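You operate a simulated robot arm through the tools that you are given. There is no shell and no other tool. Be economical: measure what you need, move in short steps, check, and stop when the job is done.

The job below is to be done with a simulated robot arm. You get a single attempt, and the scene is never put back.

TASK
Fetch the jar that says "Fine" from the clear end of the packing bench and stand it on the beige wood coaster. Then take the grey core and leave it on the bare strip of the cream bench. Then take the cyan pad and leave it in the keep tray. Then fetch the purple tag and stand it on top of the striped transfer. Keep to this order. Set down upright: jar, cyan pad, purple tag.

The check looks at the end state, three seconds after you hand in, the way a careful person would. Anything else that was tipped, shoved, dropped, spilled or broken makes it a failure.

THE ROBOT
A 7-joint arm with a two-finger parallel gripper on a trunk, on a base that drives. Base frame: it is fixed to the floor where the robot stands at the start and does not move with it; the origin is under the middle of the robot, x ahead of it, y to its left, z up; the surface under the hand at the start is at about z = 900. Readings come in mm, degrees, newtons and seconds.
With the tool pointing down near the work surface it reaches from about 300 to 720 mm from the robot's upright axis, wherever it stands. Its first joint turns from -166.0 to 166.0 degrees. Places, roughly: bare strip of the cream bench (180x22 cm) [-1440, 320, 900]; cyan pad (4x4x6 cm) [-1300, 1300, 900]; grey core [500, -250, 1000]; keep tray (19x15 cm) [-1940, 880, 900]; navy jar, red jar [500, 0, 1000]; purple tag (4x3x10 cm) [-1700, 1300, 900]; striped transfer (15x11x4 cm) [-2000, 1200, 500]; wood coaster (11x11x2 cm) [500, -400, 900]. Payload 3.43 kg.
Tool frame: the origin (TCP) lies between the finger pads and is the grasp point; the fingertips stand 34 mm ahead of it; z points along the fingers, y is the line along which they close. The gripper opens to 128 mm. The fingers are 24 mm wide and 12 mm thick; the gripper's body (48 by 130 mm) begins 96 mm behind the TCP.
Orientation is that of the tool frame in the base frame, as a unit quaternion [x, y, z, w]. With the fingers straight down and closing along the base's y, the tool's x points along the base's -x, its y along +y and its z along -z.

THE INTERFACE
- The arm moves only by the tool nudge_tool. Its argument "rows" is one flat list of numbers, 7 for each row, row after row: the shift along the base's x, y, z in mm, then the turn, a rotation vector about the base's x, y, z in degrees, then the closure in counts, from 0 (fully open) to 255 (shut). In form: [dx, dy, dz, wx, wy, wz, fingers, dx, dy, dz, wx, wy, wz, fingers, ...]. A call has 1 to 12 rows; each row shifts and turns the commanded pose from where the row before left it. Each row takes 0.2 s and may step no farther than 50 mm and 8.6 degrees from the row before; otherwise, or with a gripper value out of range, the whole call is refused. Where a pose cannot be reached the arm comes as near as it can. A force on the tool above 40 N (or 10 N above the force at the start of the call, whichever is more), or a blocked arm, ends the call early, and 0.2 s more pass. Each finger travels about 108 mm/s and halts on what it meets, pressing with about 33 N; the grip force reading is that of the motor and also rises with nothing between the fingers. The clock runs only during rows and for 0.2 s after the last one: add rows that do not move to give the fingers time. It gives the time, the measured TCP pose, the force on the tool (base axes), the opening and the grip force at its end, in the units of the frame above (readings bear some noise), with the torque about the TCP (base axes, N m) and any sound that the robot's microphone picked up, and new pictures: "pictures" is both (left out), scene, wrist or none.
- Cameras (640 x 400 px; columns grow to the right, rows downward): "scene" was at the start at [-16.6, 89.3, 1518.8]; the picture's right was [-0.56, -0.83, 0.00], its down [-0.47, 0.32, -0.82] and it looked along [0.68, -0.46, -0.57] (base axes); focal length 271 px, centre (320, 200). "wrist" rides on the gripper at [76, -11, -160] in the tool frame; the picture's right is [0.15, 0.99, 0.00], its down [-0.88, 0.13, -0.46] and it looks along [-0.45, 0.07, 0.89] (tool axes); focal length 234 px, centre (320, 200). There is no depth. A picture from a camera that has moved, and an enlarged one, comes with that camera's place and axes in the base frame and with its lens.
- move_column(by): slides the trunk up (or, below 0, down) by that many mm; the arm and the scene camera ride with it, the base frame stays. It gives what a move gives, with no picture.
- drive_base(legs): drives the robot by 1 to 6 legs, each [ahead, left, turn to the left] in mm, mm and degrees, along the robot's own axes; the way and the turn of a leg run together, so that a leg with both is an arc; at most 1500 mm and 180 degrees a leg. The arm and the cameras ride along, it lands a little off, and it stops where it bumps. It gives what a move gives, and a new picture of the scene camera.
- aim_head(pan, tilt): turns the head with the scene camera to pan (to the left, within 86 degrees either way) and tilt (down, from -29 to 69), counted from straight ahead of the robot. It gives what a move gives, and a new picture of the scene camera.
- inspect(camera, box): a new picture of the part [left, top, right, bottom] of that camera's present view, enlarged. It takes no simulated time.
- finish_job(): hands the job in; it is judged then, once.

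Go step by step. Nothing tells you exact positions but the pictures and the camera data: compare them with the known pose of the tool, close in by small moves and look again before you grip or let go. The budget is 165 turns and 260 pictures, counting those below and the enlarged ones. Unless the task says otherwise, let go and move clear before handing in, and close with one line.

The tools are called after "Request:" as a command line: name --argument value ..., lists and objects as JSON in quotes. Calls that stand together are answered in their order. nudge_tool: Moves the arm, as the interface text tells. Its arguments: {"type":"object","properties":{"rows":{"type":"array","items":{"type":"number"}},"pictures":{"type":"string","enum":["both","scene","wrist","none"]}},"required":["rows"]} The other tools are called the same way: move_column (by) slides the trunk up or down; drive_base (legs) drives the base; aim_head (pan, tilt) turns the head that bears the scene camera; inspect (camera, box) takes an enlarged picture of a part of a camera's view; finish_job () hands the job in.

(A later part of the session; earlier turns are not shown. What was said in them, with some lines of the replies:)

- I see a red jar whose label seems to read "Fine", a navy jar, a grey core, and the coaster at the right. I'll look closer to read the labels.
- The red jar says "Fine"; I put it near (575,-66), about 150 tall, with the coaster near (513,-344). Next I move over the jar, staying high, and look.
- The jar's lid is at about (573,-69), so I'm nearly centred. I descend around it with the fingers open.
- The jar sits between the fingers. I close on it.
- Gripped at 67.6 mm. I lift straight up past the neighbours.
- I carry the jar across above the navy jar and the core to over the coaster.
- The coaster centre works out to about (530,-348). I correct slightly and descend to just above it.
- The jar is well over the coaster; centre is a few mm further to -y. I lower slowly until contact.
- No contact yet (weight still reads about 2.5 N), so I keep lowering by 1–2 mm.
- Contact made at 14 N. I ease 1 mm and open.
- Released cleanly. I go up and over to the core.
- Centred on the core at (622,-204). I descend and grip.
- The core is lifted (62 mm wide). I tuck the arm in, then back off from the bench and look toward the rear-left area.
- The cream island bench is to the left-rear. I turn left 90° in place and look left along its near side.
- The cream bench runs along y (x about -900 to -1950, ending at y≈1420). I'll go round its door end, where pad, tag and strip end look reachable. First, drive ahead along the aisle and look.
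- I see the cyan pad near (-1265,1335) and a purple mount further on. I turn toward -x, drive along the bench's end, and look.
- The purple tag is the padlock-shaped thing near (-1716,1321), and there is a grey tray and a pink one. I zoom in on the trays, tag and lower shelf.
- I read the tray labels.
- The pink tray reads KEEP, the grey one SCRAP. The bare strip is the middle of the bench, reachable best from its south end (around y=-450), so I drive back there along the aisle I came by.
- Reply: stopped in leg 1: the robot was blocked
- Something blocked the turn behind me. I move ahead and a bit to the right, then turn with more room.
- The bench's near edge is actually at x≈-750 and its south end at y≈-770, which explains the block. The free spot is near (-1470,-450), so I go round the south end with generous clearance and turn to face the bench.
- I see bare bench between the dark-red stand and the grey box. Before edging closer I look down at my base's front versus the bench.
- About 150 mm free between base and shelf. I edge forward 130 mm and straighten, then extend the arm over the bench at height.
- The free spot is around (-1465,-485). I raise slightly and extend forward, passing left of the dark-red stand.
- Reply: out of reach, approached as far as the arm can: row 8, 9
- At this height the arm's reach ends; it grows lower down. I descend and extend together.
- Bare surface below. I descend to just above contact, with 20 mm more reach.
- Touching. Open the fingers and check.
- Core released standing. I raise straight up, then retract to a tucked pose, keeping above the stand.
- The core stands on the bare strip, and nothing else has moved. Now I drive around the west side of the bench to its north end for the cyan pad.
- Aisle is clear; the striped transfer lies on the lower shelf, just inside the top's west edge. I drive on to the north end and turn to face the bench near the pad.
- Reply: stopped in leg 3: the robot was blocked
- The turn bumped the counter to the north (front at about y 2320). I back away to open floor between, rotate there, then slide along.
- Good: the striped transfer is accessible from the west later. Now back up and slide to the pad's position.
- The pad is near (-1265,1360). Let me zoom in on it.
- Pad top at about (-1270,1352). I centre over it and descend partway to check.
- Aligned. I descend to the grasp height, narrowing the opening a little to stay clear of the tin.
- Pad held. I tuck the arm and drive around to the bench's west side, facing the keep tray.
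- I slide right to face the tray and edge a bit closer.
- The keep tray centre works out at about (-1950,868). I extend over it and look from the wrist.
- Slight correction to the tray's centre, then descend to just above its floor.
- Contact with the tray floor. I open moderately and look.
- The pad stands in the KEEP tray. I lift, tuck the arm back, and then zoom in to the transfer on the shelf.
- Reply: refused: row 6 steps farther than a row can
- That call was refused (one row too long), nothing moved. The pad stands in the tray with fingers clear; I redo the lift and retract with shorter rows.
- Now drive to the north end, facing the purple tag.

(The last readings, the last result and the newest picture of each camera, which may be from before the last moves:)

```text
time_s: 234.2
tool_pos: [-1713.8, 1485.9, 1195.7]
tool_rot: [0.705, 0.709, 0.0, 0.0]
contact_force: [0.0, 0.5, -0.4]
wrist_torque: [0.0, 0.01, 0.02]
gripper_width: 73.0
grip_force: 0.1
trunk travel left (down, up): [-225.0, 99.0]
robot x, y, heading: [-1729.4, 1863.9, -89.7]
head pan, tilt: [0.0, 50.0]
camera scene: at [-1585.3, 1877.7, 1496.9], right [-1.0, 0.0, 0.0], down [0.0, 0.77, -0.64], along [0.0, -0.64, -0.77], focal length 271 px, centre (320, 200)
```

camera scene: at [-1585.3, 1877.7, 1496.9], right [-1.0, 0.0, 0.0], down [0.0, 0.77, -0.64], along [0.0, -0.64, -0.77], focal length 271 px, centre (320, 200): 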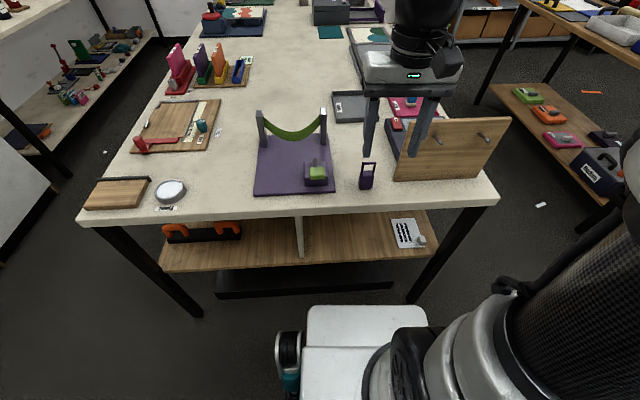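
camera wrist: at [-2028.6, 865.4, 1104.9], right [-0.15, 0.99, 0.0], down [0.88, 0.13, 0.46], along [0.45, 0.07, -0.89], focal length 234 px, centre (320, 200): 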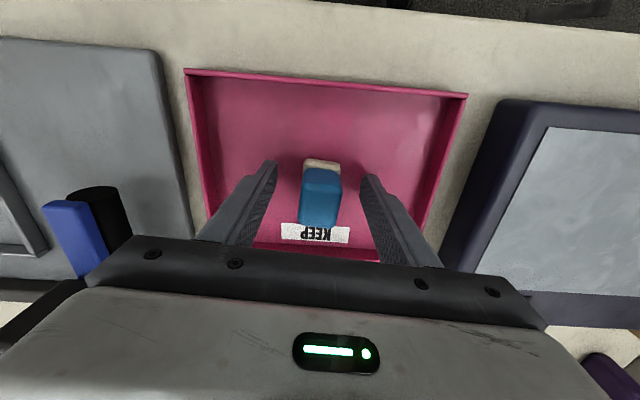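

Request:
inspect --camera "scene" --box '[300, 140, 430, 220]'

```text
4.92 times, centred on (365, 180) of scene
camera zoom: at [-1585.3, 1877.7, 1496.9], right [-1.0, 0.0, 0.0], down [0.0, 0.77, -0.64], along [0.0, -0.64, -0.77], focal length 1335 px, centre (98, 298)
```

zoom: 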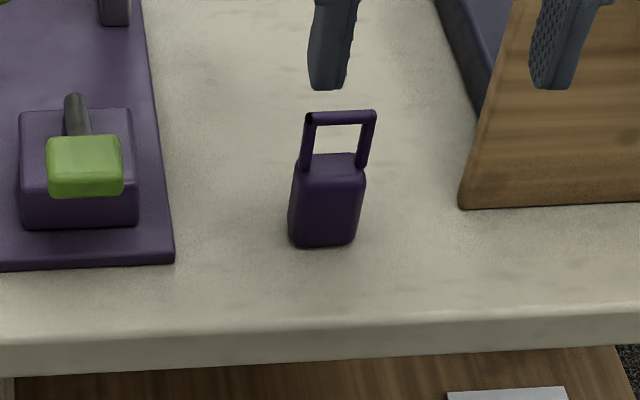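

The tag body is centred near (-1720,1324), 41 mm wide along x, about 55 mm tall plus the loop. For the shelf later I need the tool tilted about 60° toward horizontal, so I tilt it now, high above the tag.

Request:
nudge_tool --rows '[0, -18, 0, -8.5, 0, 0, 110, 0, -18, 0, -8.5, 0, 0, 110, 0, -18, 0, -8.5, 0, 0, 110, 0, -18, 0, -8.5, 0, 0, 110, 0, -18, 0, -8.5, 0, 0, 110, 0, -18, 0, -8.5, 0, 0, 110, 0, -18, 0, -8.5, 0, 0, 110, 0, 0, 0, 0, 0, 0, 110]'

```text
time_s: 236.0
tool_pos: [-1713.6, 1360.2, 1195.1]
tool_rot: [0.612, 0.616, -0.352, 0.35]
contact_force: [0.4, -0.8, 0.2]
wrist_torque: [0.05, -0.03, 0.0]
gripper_width: 72.9
grip_force: 0.1
trunk travel left (down, up): [-225.0, 99.0]
robot x, y, heading: [-1725.9, 1864.7, -89.8]
head pan, tilt: [0.0, 50.0]
camera scene: at [-1585.2, 1877.6, 1496.9], right [-1.0, 0.0, 0.0], down [0.0, 0.77, -0.64], along [0.0, -0.64, -0.77], focal length 271 px, centre (320, 200)
camera wrist: at [-1724.8, 1535.9, 1210.8], right [0.99, 0.08, -0.13], down [0.14, -0.05, 0.99], along [0.07, -1.0, -0.06], focal length 234 px, centre (320, 200)
```

scene: 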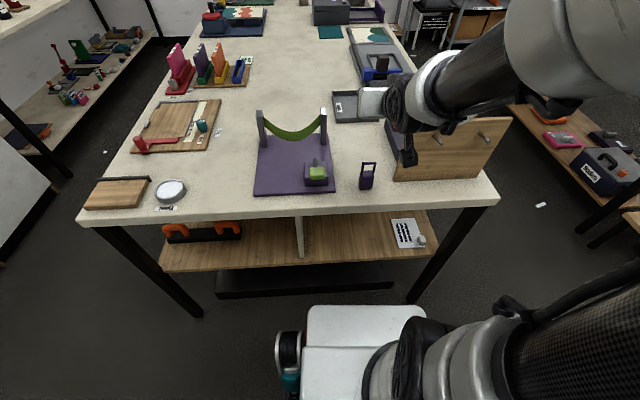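
wrist: 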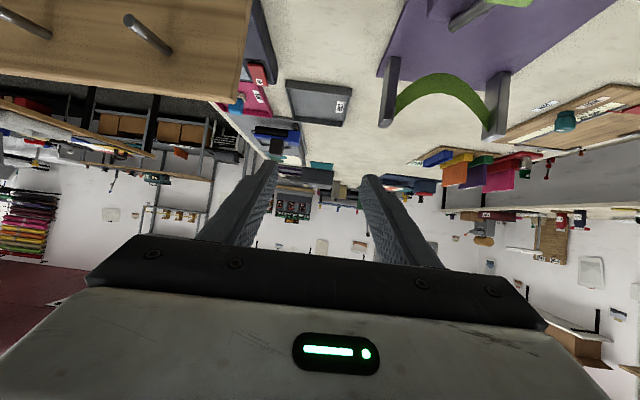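

The tilt works. I line up over the tag and come down to just above its loop.

Request:
nudge_tool --rows '[-3, -17, 0, 0, 0, 0, 110, -3, -17, 0, 0, 0, 0, 110, 0, 0, -45, 0, 0, 0, 110, 0, 0, -45, 0, 0, 0, 110, 0, 0, -45, 0, 0, 0, 110, 0, 0, 0, 0, 0, 0, 110]'

Request:
inspect --camera "scene" --box '[300, 120, 430, 200]'

```text
time_s: 237.4
tool_pos: [-1720.6, 1327.0, 1058.4]
tool_rot: [0.612, 0.615, -0.352, 0.35]
contact_force: [1.0, -0.8, 0.3]
wrist_torque: [0.0, -0.01, -0.01]
gripper_width: 72.9
grip_force: 0.0
trunk travel left (down, up): [-225.0, 99.0]
robot x, y, heading: [-1725.4, 1863.7, -89.6]
head pan, tilt: [0.0, 50.0]
camera scene: at [-1585.2, 1877.5, 1496.9], right [-1.0, 0.0, 0.0], down [0.0, 0.77, -0.64], along [0.0, -0.64, -0.77], focal length 271 px, centre (320, 200)
camera wrist: at [-1731.2, 1501.9, 1075.1], right [0.99, 0.08, -0.13], down [0.14, -0.05, 0.99], along [0.07, -1.0, -0.06], focal length 234 px, centre (320, 200)
```

scene: 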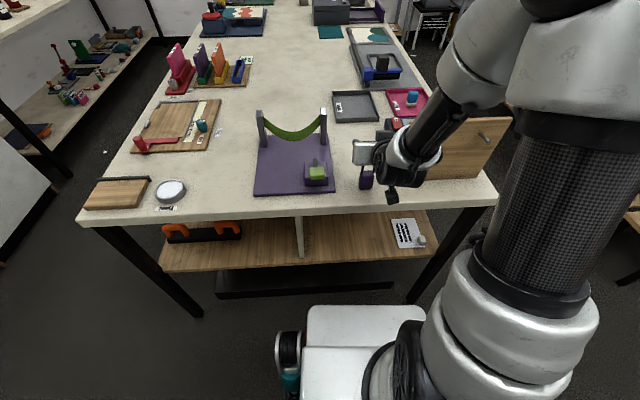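
wrist: 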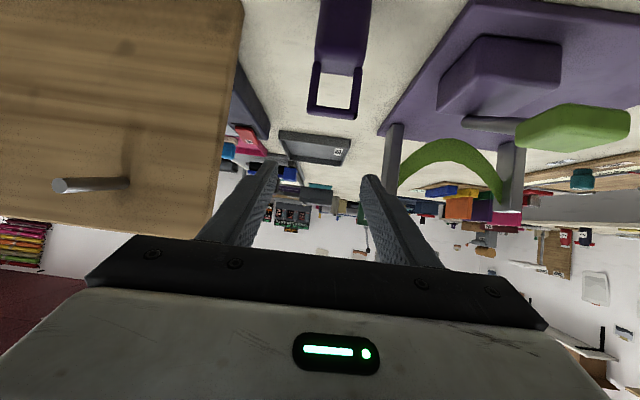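

```text
4.92 times, centred on (365, 160) of scene
camera zoom: at [-1585.2, 1877.5, 1496.9], right [-1.0, 0.0, 0.0], down [0.0, 0.77, -0.64], along [0.0, -0.64, -0.77], focal length 1335 px, centre (98, 397)
```

zoom: 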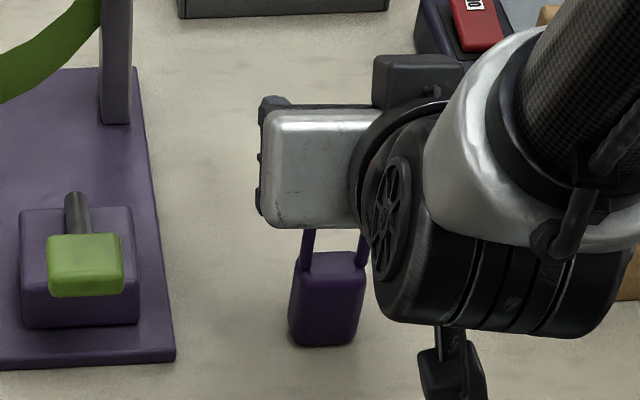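

Aligned in x within a couple of millimetres. I lower around the tag and look again.

Request:
nudge_tool --rows '[1, 0, -40, 0, 0, 0, 110, 0, 0, -40, 0, 0, 0, 110, 0, 0, -25, 0, 0, 0, 110, 0, 0, -13, 0, 0, 0, 110, 0, 0, 0, 0, 0, 0, 110]'

```text
time_s: 238.6
tool_pos: [-1718.9, 1325.9, 940.9]
tool_rot: [0.613, 0.615, -0.353, 0.35]
contact_force: [-0.2, 0.5, 0.3]
wrist_torque: [-0.02, 0.02, -0.01]
gripper_width: 72.3
grip_force: 0.1
trunk travel left (down, up): [-225.0, 99.0]
robot x, y, heading: [-1727.6, 1865.0, -89.7]
head pan, tilt: [0.0, 50.0]
camera scene: at [-1585.2, 1877.7, 1496.9], right [-1.0, 0.0, 0.0], down [0.0, 0.77, -0.64], along [0.0, -0.64, -0.77], focal length 271 px, centre (320, 200)
camera wrist: at [-1729.9, 1501.4, 957.4], right [0.99, 0.08, -0.13], down [0.14, -0.05, 0.99], along [0.07, -1.0, -0.06], focal length 234 px, centre (320, 200)
```

scene: 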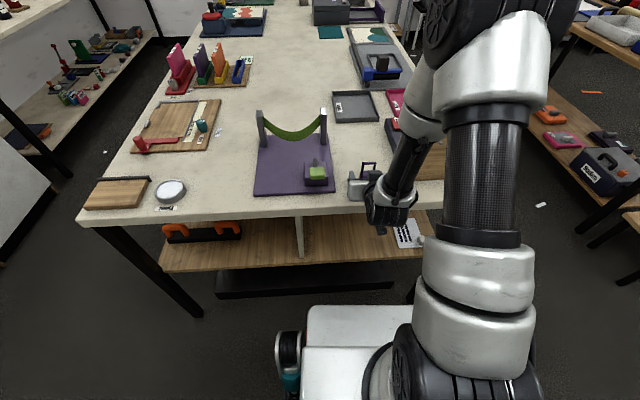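
wrist: 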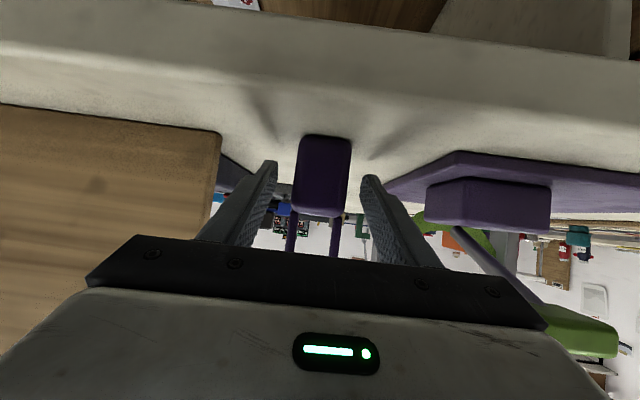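

The tag is between the fingers. I close and lift a little to verify.

Request:
nudge_tool --rows '[0, 0, 0, 0, 0, 0, 255, 0, 0, 0, 0, 0, 0, 255, 0, 0, 0, 0, 0, 0, 255, 0, 0, 0, 0, 0, 0, 255, 0, 0, 15, 0, 0, 0, 255, 0, 0, 30, 0, 0, 0, 255, 0, 0, 0, 0, 0, 0, 255]'

```text
time_s: 240.2
tool_pos: [-1719.8, 1326.0, 985.9]
tool_rot: [0.612, 0.616, -0.352, 0.35]
contact_force: [0.2, 0.7, -0.4]
wrist_torque: [0.04, 0.0, 0.01]
gripper_width: 39.1
grip_force: 33.0
trunk travel left (down, up): [-225.0, 99.0]
robot x, y, heading: [-1722.0, 1861.8, -90.1]
head pan, tilt: [0.0, 50.0]
camera scene: at [-1585.2, 1877.9, 1496.9], right [-1.0, 0.0, 0.0], down [0.0, 0.77, -0.64], along [0.0, -0.64, -0.77], focal length 271 px, centre (320, 200)
camera wrist: at [-1729.7, 1501.3, 1001.9], right [0.99, 0.08, -0.13], down [0.14, -0.05, 0.99], along [0.07, -1.0, -0.06], focal length 234 px, centre (320, 200)
```

scene: 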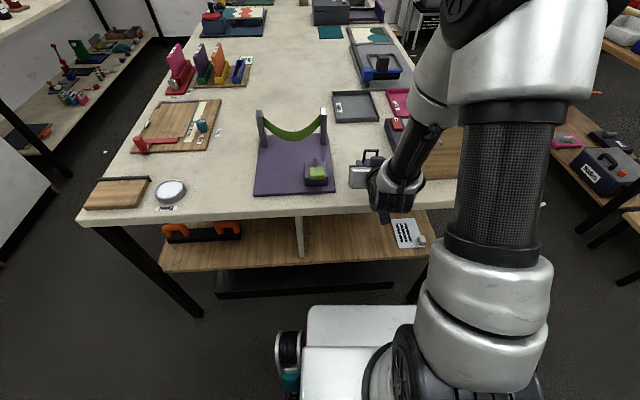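
wrist: 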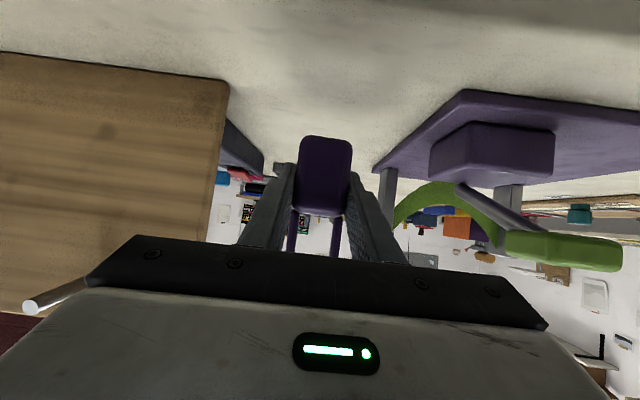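

Tag held firmly (39 mm). I raise it, pull back slightly, and drive around to the west side in front of the striped transfer.

Request:
nudge_tool --rows '[0, 0, 45, 0, 0, 0, 255, 0, 0, 45, 0, 0, 0, 255, 0, 5, 45, 0, 0, 0, 255, 0, 20, 40, 0, 0, 0, 255, 0, 30, 30, 0, 0, 0, 255, 0, 30, 0, 0, 0, 0, 255, 0, 0, 0, 0, 0, 0, 255]' --pictures "none"

Request:
drive_base --legs '[[0, -910, 0], [260, 0, 0], [0, 0, 90]]'

```text
time_s: 241.8
tool_pos: [-1718.2, 1407.7, 1192.7]
tool_rot: [0.612, 0.616, -0.351, 0.349]
contact_force: [-0.2, 0.1, -0.5]
wrist_torque: [0.02, -0.02, 0.01]
gripper_width: 39.2
grip_force: 32.7
out of reach, approached as far as the arm can: row 6
trunk travel left (down, up): [-225.0, 99.0]
robot x, y, heading: [-1727.1, 1864.6, -89.9]
head pan, tilt: [0.0, 50.0]
```

```text
time_s: 256.3
tool_pos: [-2180.7, 1621.2, 1193.2]
tool_rot: [-0.009, 0.869, 0.002, 0.496]
contact_force: [-0.7, -0.6, -0.7]
wrist_torque: [0.0, 0.06, -0.02]
gripper_width: 39.2
grip_force: 33.3
trunk travel left (down, up): [-225.0, 99.0]
robot x, y, heading: [-2639.8, 1603.2, 0.8]
head pan, tilt: [0.0, 50.0]
camera scene: at [-2652.1, 1744.7, 1496.9], right [0.02, -1.0, 0.0], down [-0.77, -0.01, -0.64], along [0.64, 0.01, -0.77], focal length 271 px, centre (320, 200)
```

scene: 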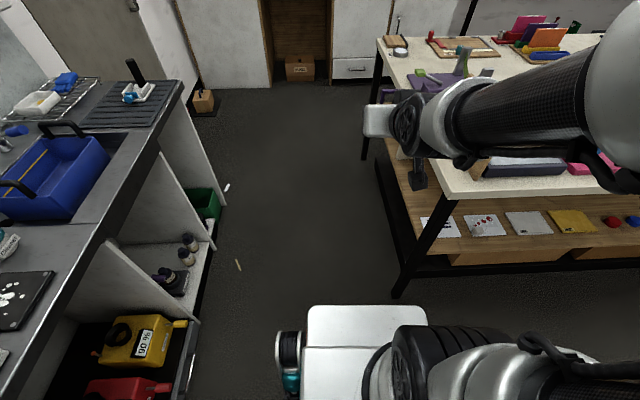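

Next I slide to the transfer's y and a bit further back, so I can lower the arm in the aisle before going in under the top.

Request:
drive_base --legs '[[-100, 0, -0.8], [0, -400, 0]]'

Request:
move_column --by -220

Request:
aim_head --pan 0 --tilt 40

```text
time_s: 261.5
tool_pos: [-2278.2, 1212.1, 1192.7]
tool_rot: [-0.004, 0.869, -0.001, 0.495]
contact_force: [0.1, 0.4, -0.7]
wrist_torque: [0.0, -0.01, -0.02]
gripper_width: 39.5
grip_force: 32.9
trunk travel left (down, up): [-225.0, 99.0]
robot x, y, heading: [-2739.2, 1203.0, 0.2]
head pan, tilt: [0.0, 50.0]
camera scene: at [-2748.6, 1342.4, 1496.9], right [0.01, -1.0, 0.0], down [-0.77, 0.0, -0.64], along [0.64, 0.0, -0.77], focal length 271 px, centre (320, 200)
```

scene: 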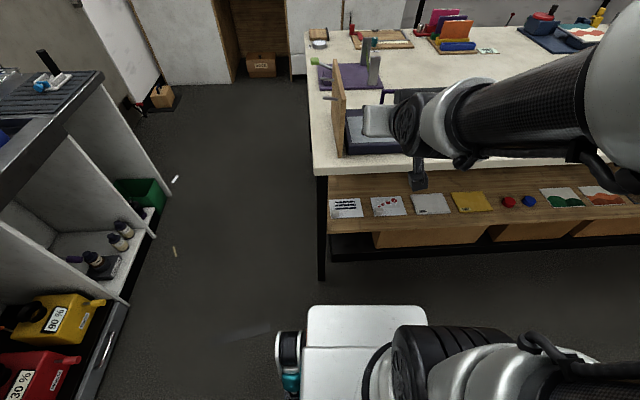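

```text
time_s: 263.8
tool_pos: [-2278.7, 1213.5, 972.9]
tool_rot: [-0.004, 0.869, -0.001, 0.496]
contact_force: [0.7, -0.3, 0.2]
wrist_torque: [0.01, 0.01, 0.0]
gripper_width: 39.1
grip_force: 33.1
trunk travel left (down, up): [-5.0, 319.0]
robot x, y, heading: [-2734.4, 1208.8, 0.1]
head pan, tilt: [0.0, 50.0]
```

```text
time_s: 264.5
tool_pos: [-2278.6, 1212.3, 972.9]
tool_rot: [-0.003, 0.869, -0.001, 0.496]
contact_force: [-0.2, 0.4, -0.7]
wrist_torque: [-0.02, 0.0, -0.03]
gripper_width: 39.4
grip_force: 33.1
trunk travel left (down, up): [-5.0, 319.0]
robot x, y, heading: [-2736.0, 1201.8, 0.4]
head pan, tilt: [0.0, 40.0]
camera scene: at [-2740.6, 1342.4, 1291.1], right [0.01, -1.0, 0.0], down [-0.64, 0.0, -0.77], along [0.77, 0.0, -0.64], focal length 271 px, centre (320, 200)
```

scene: 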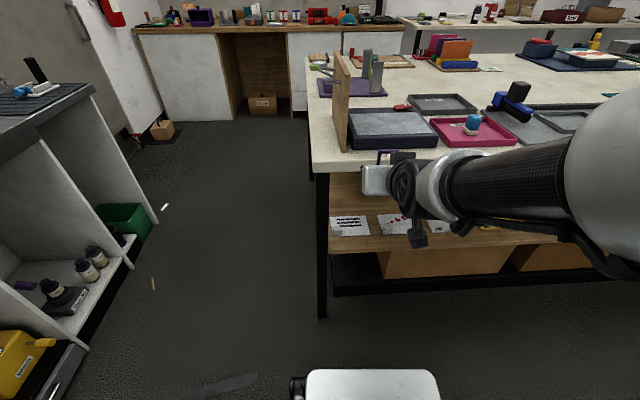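

Now I lower the arm in the aisle in front of the shelf, staying outside the bench edge.

Request:
nudge_tool --rows '[20, 0, -40, 0, 0, 0, 255, 20, 0, -40, 0, 0, 0, 255, 15, 0, -45, 0, 0, 0, 255, 10, 0, -45, 0, 0, 0, 255, 10, 0, -45, 0, 0, 0, 255, 10, 0, -45, 0, 0, 0, 255, 0, 0, -45, 0, 0, 0, 255, 0, 0, -45, 0, 0, 0, 255, 0, 0, 0, 0, 0, 0, 255]'

```text
time_s: 266.5
tool_pos: [-2190.9, 1213.0, 623.0]
tool_rot: [-0.003, 0.869, -0.001, 0.495]
contact_force: [0.2, -0.2, 0.6]
wrist_torque: [-0.01, 0.02, 0.01]
gripper_width: 38.9
grip_force: 32.6
out of reach, approached as far as the arm can: row 1
trunk travel left (down, up): [-5.0, 319.0]
robot x, y, heading: [-2736.4, 1204.2, 0.4]
head pan, tilt: [0.0, 40.0]
camera scene: at [-2740.6, 1342.4, 1291.1], right [0.01, -1.0, 0.0], down [-0.64, 0.0, -0.77], along [0.77, 0.0, -0.64], focal length 271 px, centre (320, 200)
camera wrist: at [-2366.8, 1200.1, 640.3], right [-0.08, 0.99, -0.13], down [0.06, 0.14, 0.99], along [1.0, 0.07, -0.07], focal length 234 px, centre (320, 200)
```

scene: 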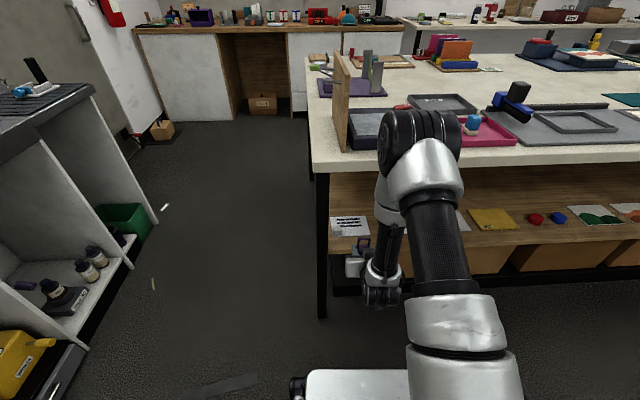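
wrist: 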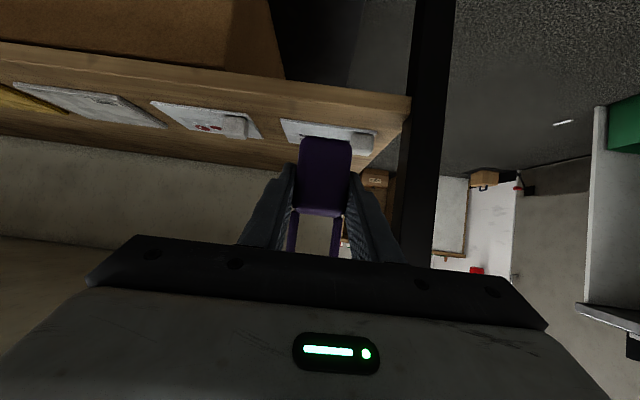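

The plate spans about x -2030..-1920, y 1150..1296, knob in its north-west corner. Driving in would push the elbow into the bench edge, so I extend the arm instead, half way first.

Request:
nudge_tool --rows '[35, -3, -4, 0, 0, 0, 255, 35, -3, -4, 0, 0, 0, 255, 35, -2, -4, 0, 0, 0, 255, 0, 0, 0, 0, 0, 0, 255]'

```text
time_s: 267.5
tool_pos: [-2085.0, 1204.3, 612.9]
tool_rot: [-0.003, 0.869, -0.001, 0.495]
contact_force: [-0.6, -0.6, -0.1]
wrist_torque: [0.02, 0.0, 0.01]
gripper_width: 39.0
grip_force: 32.5
trunk travel left (down, up): [-5.0, 319.0]
robot x, y, heading: [-2734.8, 1206.5, 0.3]
head pan, tilt: [0.0, 40.0]
camera scene: at [-2740.6, 1342.4, 1291.1], right [0.01, -1.0, 0.0], down [-0.64, 0.0, -0.77], along [0.77, 0.0, -0.64], focal length 271 px, centre (320, 200)
camera wrist: at [-2260.0, 1192.7, 628.7], right [-0.08, 0.99, -0.13], down [0.06, 0.14, 0.99], along [1.0, 0.07, -0.07], focal length 234 px, centre (320, 200)
```

scene: 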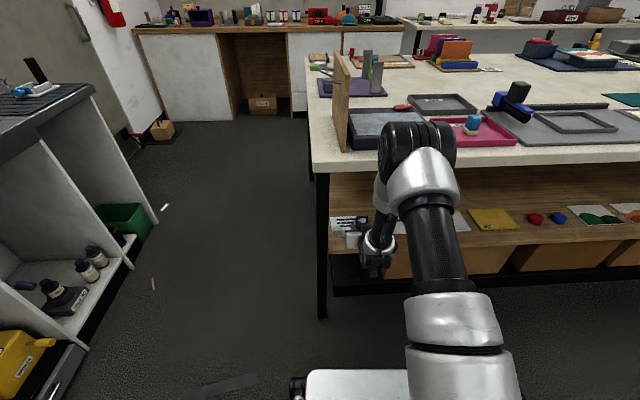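
wrist: 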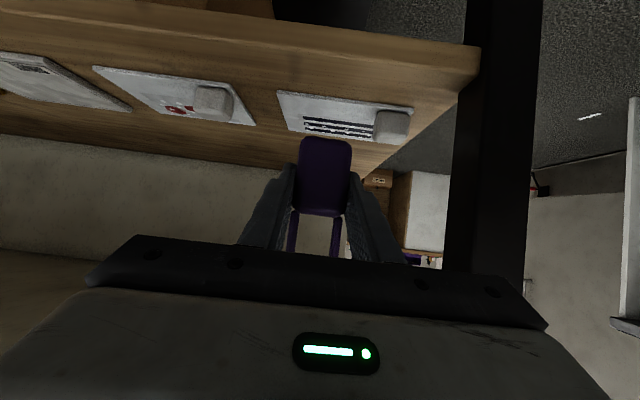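

Elbow stays outside the bench edge. The stripes and knob are clearly visible; I continue extending.

Request:
nudge_tool --rows '[30, 1, -4, 0, 0, 0, 255, 30, 0, -4, 0, 0, 0, 255, 20, 0, 0, 0, 0, 0, 255, 0, 0, 0, 0, 0, 0, 255]'

```text
time_s: 268.5
tool_pos: [-2005.3, 1205.8, 604.5]
tool_rot: [-0.003, 0.869, -0.001, 0.496]
contact_force: [-0.5, 0.7, -0.6]
wrist_torque: [-0.01, -0.01, 0.04]
gripper_width: 39.1
grip_force: 33.2
trunk travel left (down, up): [-5.0, 319.0]
robot x, y, heading: [-2737.7, 1202.1, 0.2]
head pan, tilt: [0.0, 40.0]
camera scene: at [-2740.6, 1342.4, 1291.1], right [0.01, -1.0, 0.0], down [-0.64, 0.0, -0.77], along [0.77, 0.0, -0.64], focal length 271 px, centre (320, 200)
camera wrist: at [-2180.1, 1194.1, 621.0], right [-0.08, 0.99, -0.13], down [0.06, 0.14, 0.99], along [1.0, 0.07, -0.07], focal length 234 px, centre (320, 200)
```

scene: 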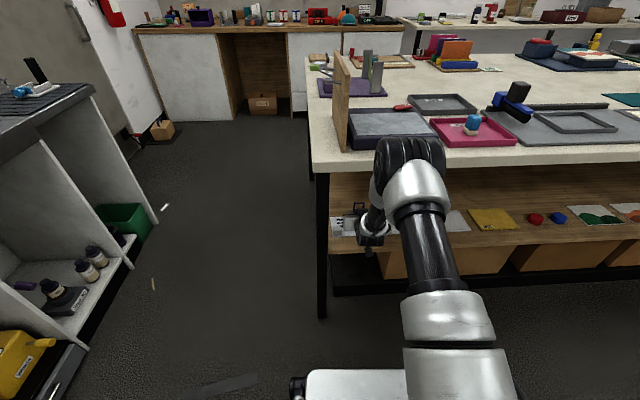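
wrist: 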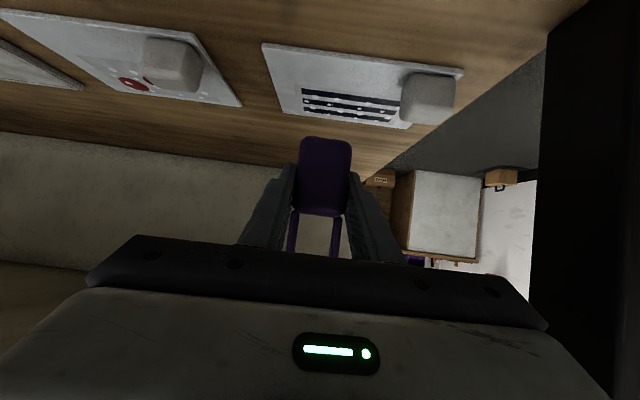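

The plate spans x -2020..-1914, y 1152..1293. I go to x≈-1963 and lower to about 25 mm above.

Request:
nudge_tool --rows '[22, 0, -8, 0, 0, 0, 255, 20, 0, -10, 0, 0, 0, 255, 0, 0, -12, 0, 0, 0, 255, 0, 0, 0, 0, 0, 0, 255]'

Request:
inspect --camera "scene" --box '[310, 180, 440, 260]'

```text
time_s: 269.5
tool_pos: [-1963.8, 1206.7, 574.3]
tool_rot: [-0.003, 0.869, -0.001, 0.495]
contact_force: [0.2, -0.3, -1.0]
wrist_torque: [0.02, 0.02, -0.01]
gripper_width: 39.2
grip_force: 32.7
trunk travel left (down, up): [-5.0, 319.0]
robot x, y, heading: [-2737.8, 1205.6, 0.6]
head pan, tilt: [0.0, 40.0]
camera scene: at [-2740.6, 1342.4, 1291.1], right [0.01, -1.0, 0.0], down [-0.64, 0.0, -0.77], along [0.77, 0.0, -0.64], focal length 271 px, centre (320, 200)
camera wrist: at [-2138.4, 1193.8, 590.3], right [-0.08, 0.99, -0.13], down [0.06, 0.14, 0.99], along [1.0, 0.07, -0.07], focal length 234 px, centre (320, 200)
```

scene: 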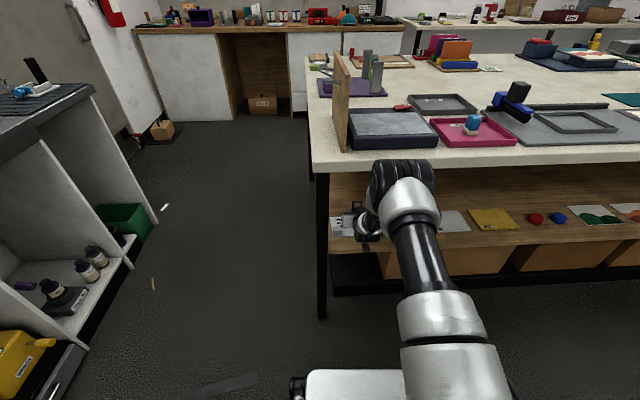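
wrist: 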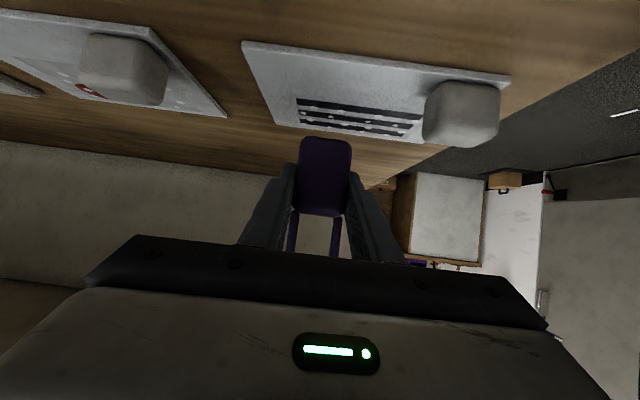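

```text
4.92 times, centred on (375, 220) of scene
camera zoom: at [-2740.6, 1342.4, 1291.1], right [0.01, -1.0, 0.0], down [-0.64, 0.0, -0.77], along [0.77, 0.0, -0.64], focal length 1335 px, centre (49, 102)
```

zoom: 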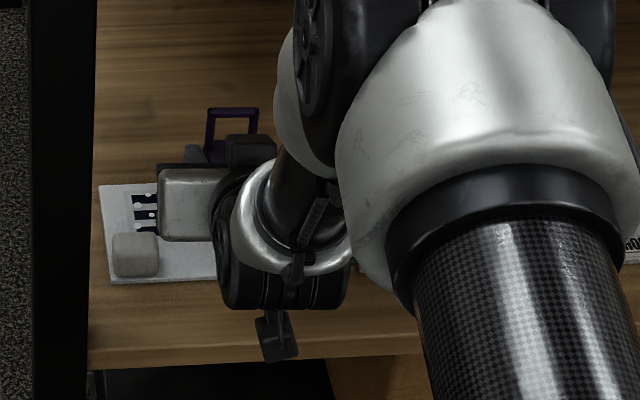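

The tag is over the plate, east of the knob. I lower gradually to contact.

Request:
nudge_tool --rows '[0, -1, -10, 0, 0, 0, 255, 0, 0, -8, 0, 0, 0, 255, 0, 0, -4, 0, 0, 0, 255, 0, 0, -2, 0, 0, 0, 255, 0, 0, 0, 0, 0, 0, 255]' --pictures "wrist"

```text
time_s: 270.7
tool_pos: [-1963.7, 1204.7, 549.8]
tool_rot: [-0.004, 0.869, -0.001, 0.495]
contact_force: [-0.9, 0.0, -1.0]
wrist_torque: [0.01, 0.01, 0.0]
gripper_width: 39.1
grip_force: 32.7
trunk travel left (down, up): [-5.0, 319.0]
robot x, y, heading: [-2739.7, 1204.9, 0.2]
head pan, tilt: [0.0, 40.0]
camera wrist: at [-2138.4, 1192.4, 566.6], right [-0.08, 0.99, -0.13], down [0.06, 0.14, 0.99], along [1.0, 0.07, -0.07], focal length 234 px, centre (320, 200)
```

wrist: 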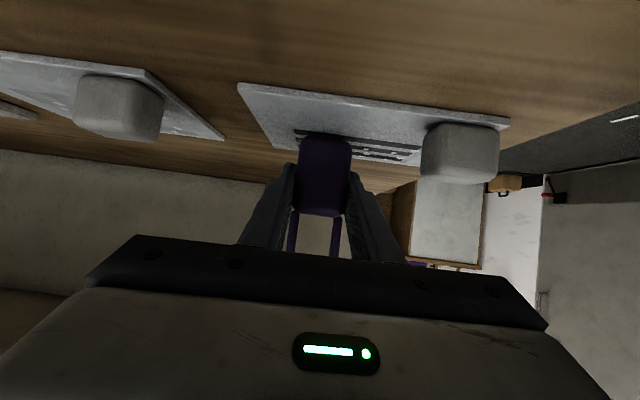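

Request:
nudge_tool --rows '[0, 0, -1.5, 0, 0, 0, 255, 0, 0, -1.5, 0, 0, 0, 255, 0, 0, 0, 0, 0, 0, 255]' --pictures "none"

```text
time_s: 271.5
tool_pos: [-1963.9, 1205.1, 547.0]
tool_rot: [-0.004, 0.869, -0.001, 0.496]
contact_force: [0.3, -0.4, 0.0]
wrist_torque: [0.01, -0.01, 0.0]
gripper_width: 39.2
grip_force: 32.7
trunk travel left (down, up): [-5.0, 319.0]
robot x, y, heading: [-2732.6, 1203.3, 0.2]
head pan, tilt: [0.0, 40.0]
```

Request:
nudge_tool --rows '[0, 0, -1, 0, 0, 0, 255, 0, 0, -1, 0, 0, 0, 255, 0, 0, 0, 0, 0, 0, 255]' --pictures "wrist"

```text
time_s: 272.3
tool_pos: [-1962.0, 1204.4, 546.3]
tool_rot: [-0.004, 0.868, 0.0, 0.497]
contact_force: [-0.2, 0.2, 5.6]
wrist_torque: [0.12, -0.03, 0.0]
gripper_width: 39.3
grip_force: 33.4
trunk travel left (down, up): [-5.0, 319.0]
robot x, y, heading: [-2734.8, 1203.4, -0.1]
head pan, tilt: [0.0, 40.0]
camera wrist: at [-2138.2, 1192.5, 562.3], right [-0.08, 0.99, -0.13], down [0.05, 0.14, 0.99], along [1.0, 0.07, -0.06], focal length 234 px, centre (320, 200)
```

wrist: 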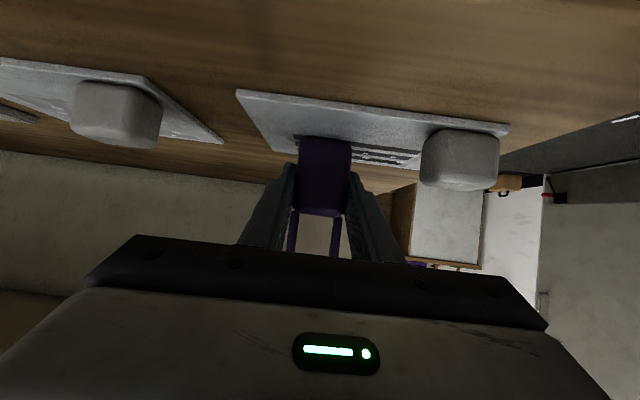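

Contact at 5.6 N. I open only moderately to stay clear of the knob.

Request:
nudge_tool --rows '[0, 0, 0, 0, 0, 0, 160, 0, 0, 0, 0, 0, 0, 130, 0, 0, 0, 0, 0, 0, 130, 0, 0, 0, 0, 0, 0, 130]' --pictures "wrist"

Request:
inspect --camera "wrist" --box '[220, 80, 520, 270]'

```text
time_s: 273.3
tool_pos: [-1962.3, 1205.5, 544.8]
tool_rot: [-0.003, 0.869, -0.002, 0.495]
contact_force: [-0.2, -0.7, -0.6]
wrist_torque: [0.01, 0.04, 0.0]
gripper_width: 62.8
grip_force: 0.2
trunk travel left (down, up): [-5.0, 319.0]
robot x, y, heading: [-2735.4, 1202.8, 0.3]
head pan, tilt: [0.0, 40.0]
camera wrist: at [-2138.7, 1192.5, 561.5], right [-0.08, 0.99, -0.13], down [0.06, 0.14, 0.99], along [1.0, 0.07, -0.07], focal length 234 px, centre (320, 200)
```

wrist: 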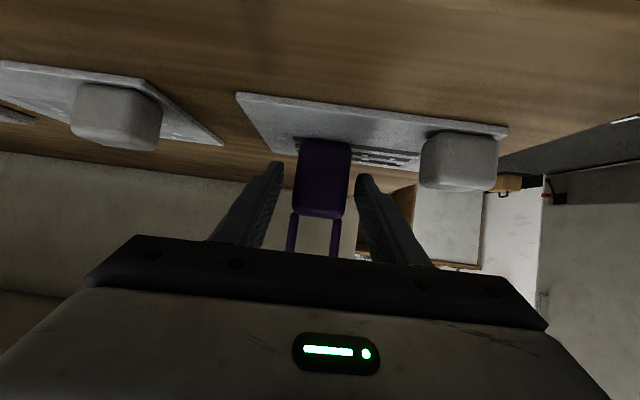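

```text
2.11 times, centred on (370, 175) of wrist
camera zoom: at [-2138.7, 1192.5, 561.5], right [-0.08, 0.99, -0.13], down [0.06, 0.14, 0.99], along [1.0, 0.07, -0.07], focal length 493 px, centre (215, 253)
```

zoom: 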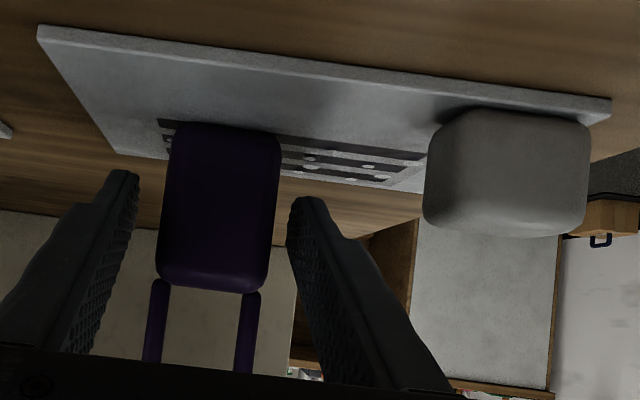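

The tag stands free on the striped plate. I withdraw along the tool's axis.

Request:
nudge_tool --rows '[-13, 0, 7.5, 0, 0, 0, 130, -26, 0, 15, 0, 0, 0, 130, -26, 0, 15, 0, 0, 0, 130, -26, 0, 10, 0, 0, 0, 130, -35, 0, 5, 0, 0, 0, 130, -35, 0, 5, 0, 0, 0, 130, -35, 0, 5, 0, 0, 0, 130, -30, 0, 0, 0, 0, 0, 130, 0, 0, 0, 0, 0, 0, 130]'

Request:
inspect --camera "scene" --box '[310, 180, 440, 260]'

```text
time_s: 275.3
tool_pos: [-2189.7, 1203.3, 608.1]
tool_rot: [-0.003, 0.869, -0.001, 0.495]
contact_force: [0.0, 0.5, -0.1]
wrist_torque: [-0.02, 0.03, 0.02]
gripper_width: 62.7
grip_force: 0.0
trunk travel left (down, up): [-5.0, 319.0]
robot x, y, heading: [-2734.7, 1203.5, 0.6]
head pan, tilt: [0.0, 40.0]
camera scene: at [-2740.6, 1342.4, 1291.1], right [0.01, -1.0, 0.0], down [-0.64, 0.0, -0.77], along [0.77, 0.0, -0.64], focal length 271 px, centre (320, 200)
camera wrist: at [-2365.1, 1192.4, 624.0], right [-0.08, 0.99, -0.13], down [0.06, 0.14, 0.99], along [1.0, 0.07, -0.07], focal length 234 px, centre (320, 200)
```

scene: 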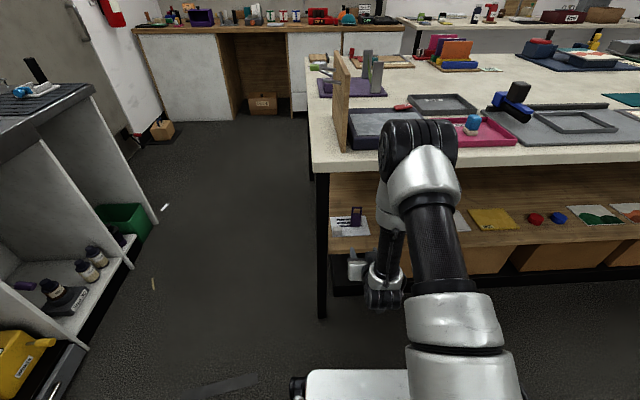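
wrist: 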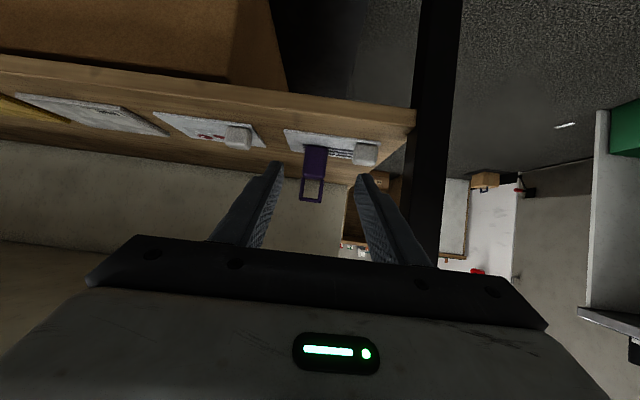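

```text
4.92 times, centred on (375, 220) of scene
camera zoom: at [-2740.6, 1342.4, 1291.1], right [0.01, -1.0, 0.0], down [-0.64, 0.0, -0.77], along [0.77, 0.0, -0.64], focal length 1335 px, centre (49, 102)
```

zoom: 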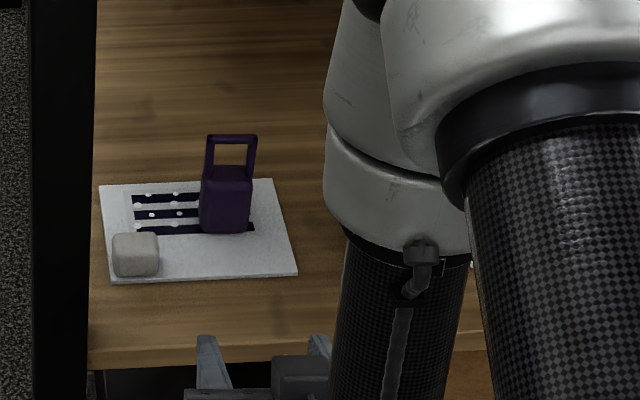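

The tag stands upright on the striped transfer, the pad stands in the keep tray, the core is on the bare strip, and the jar is on the coaster. The arm is clear of everything, so I hand in.

Request:
finish_job

```text
The job is handed in.
```

I placed all four items in the order you gave and handed the job in. The "Fine" jar stands on the coaster, the grey core on the cream bench's bare strip, the cyan pad in the KEEP tray, and the purple tag on the striped transfer. The base lightly bumped the cream bench and the north counter while turning, and I saw nothing tipped or moved afterwards.
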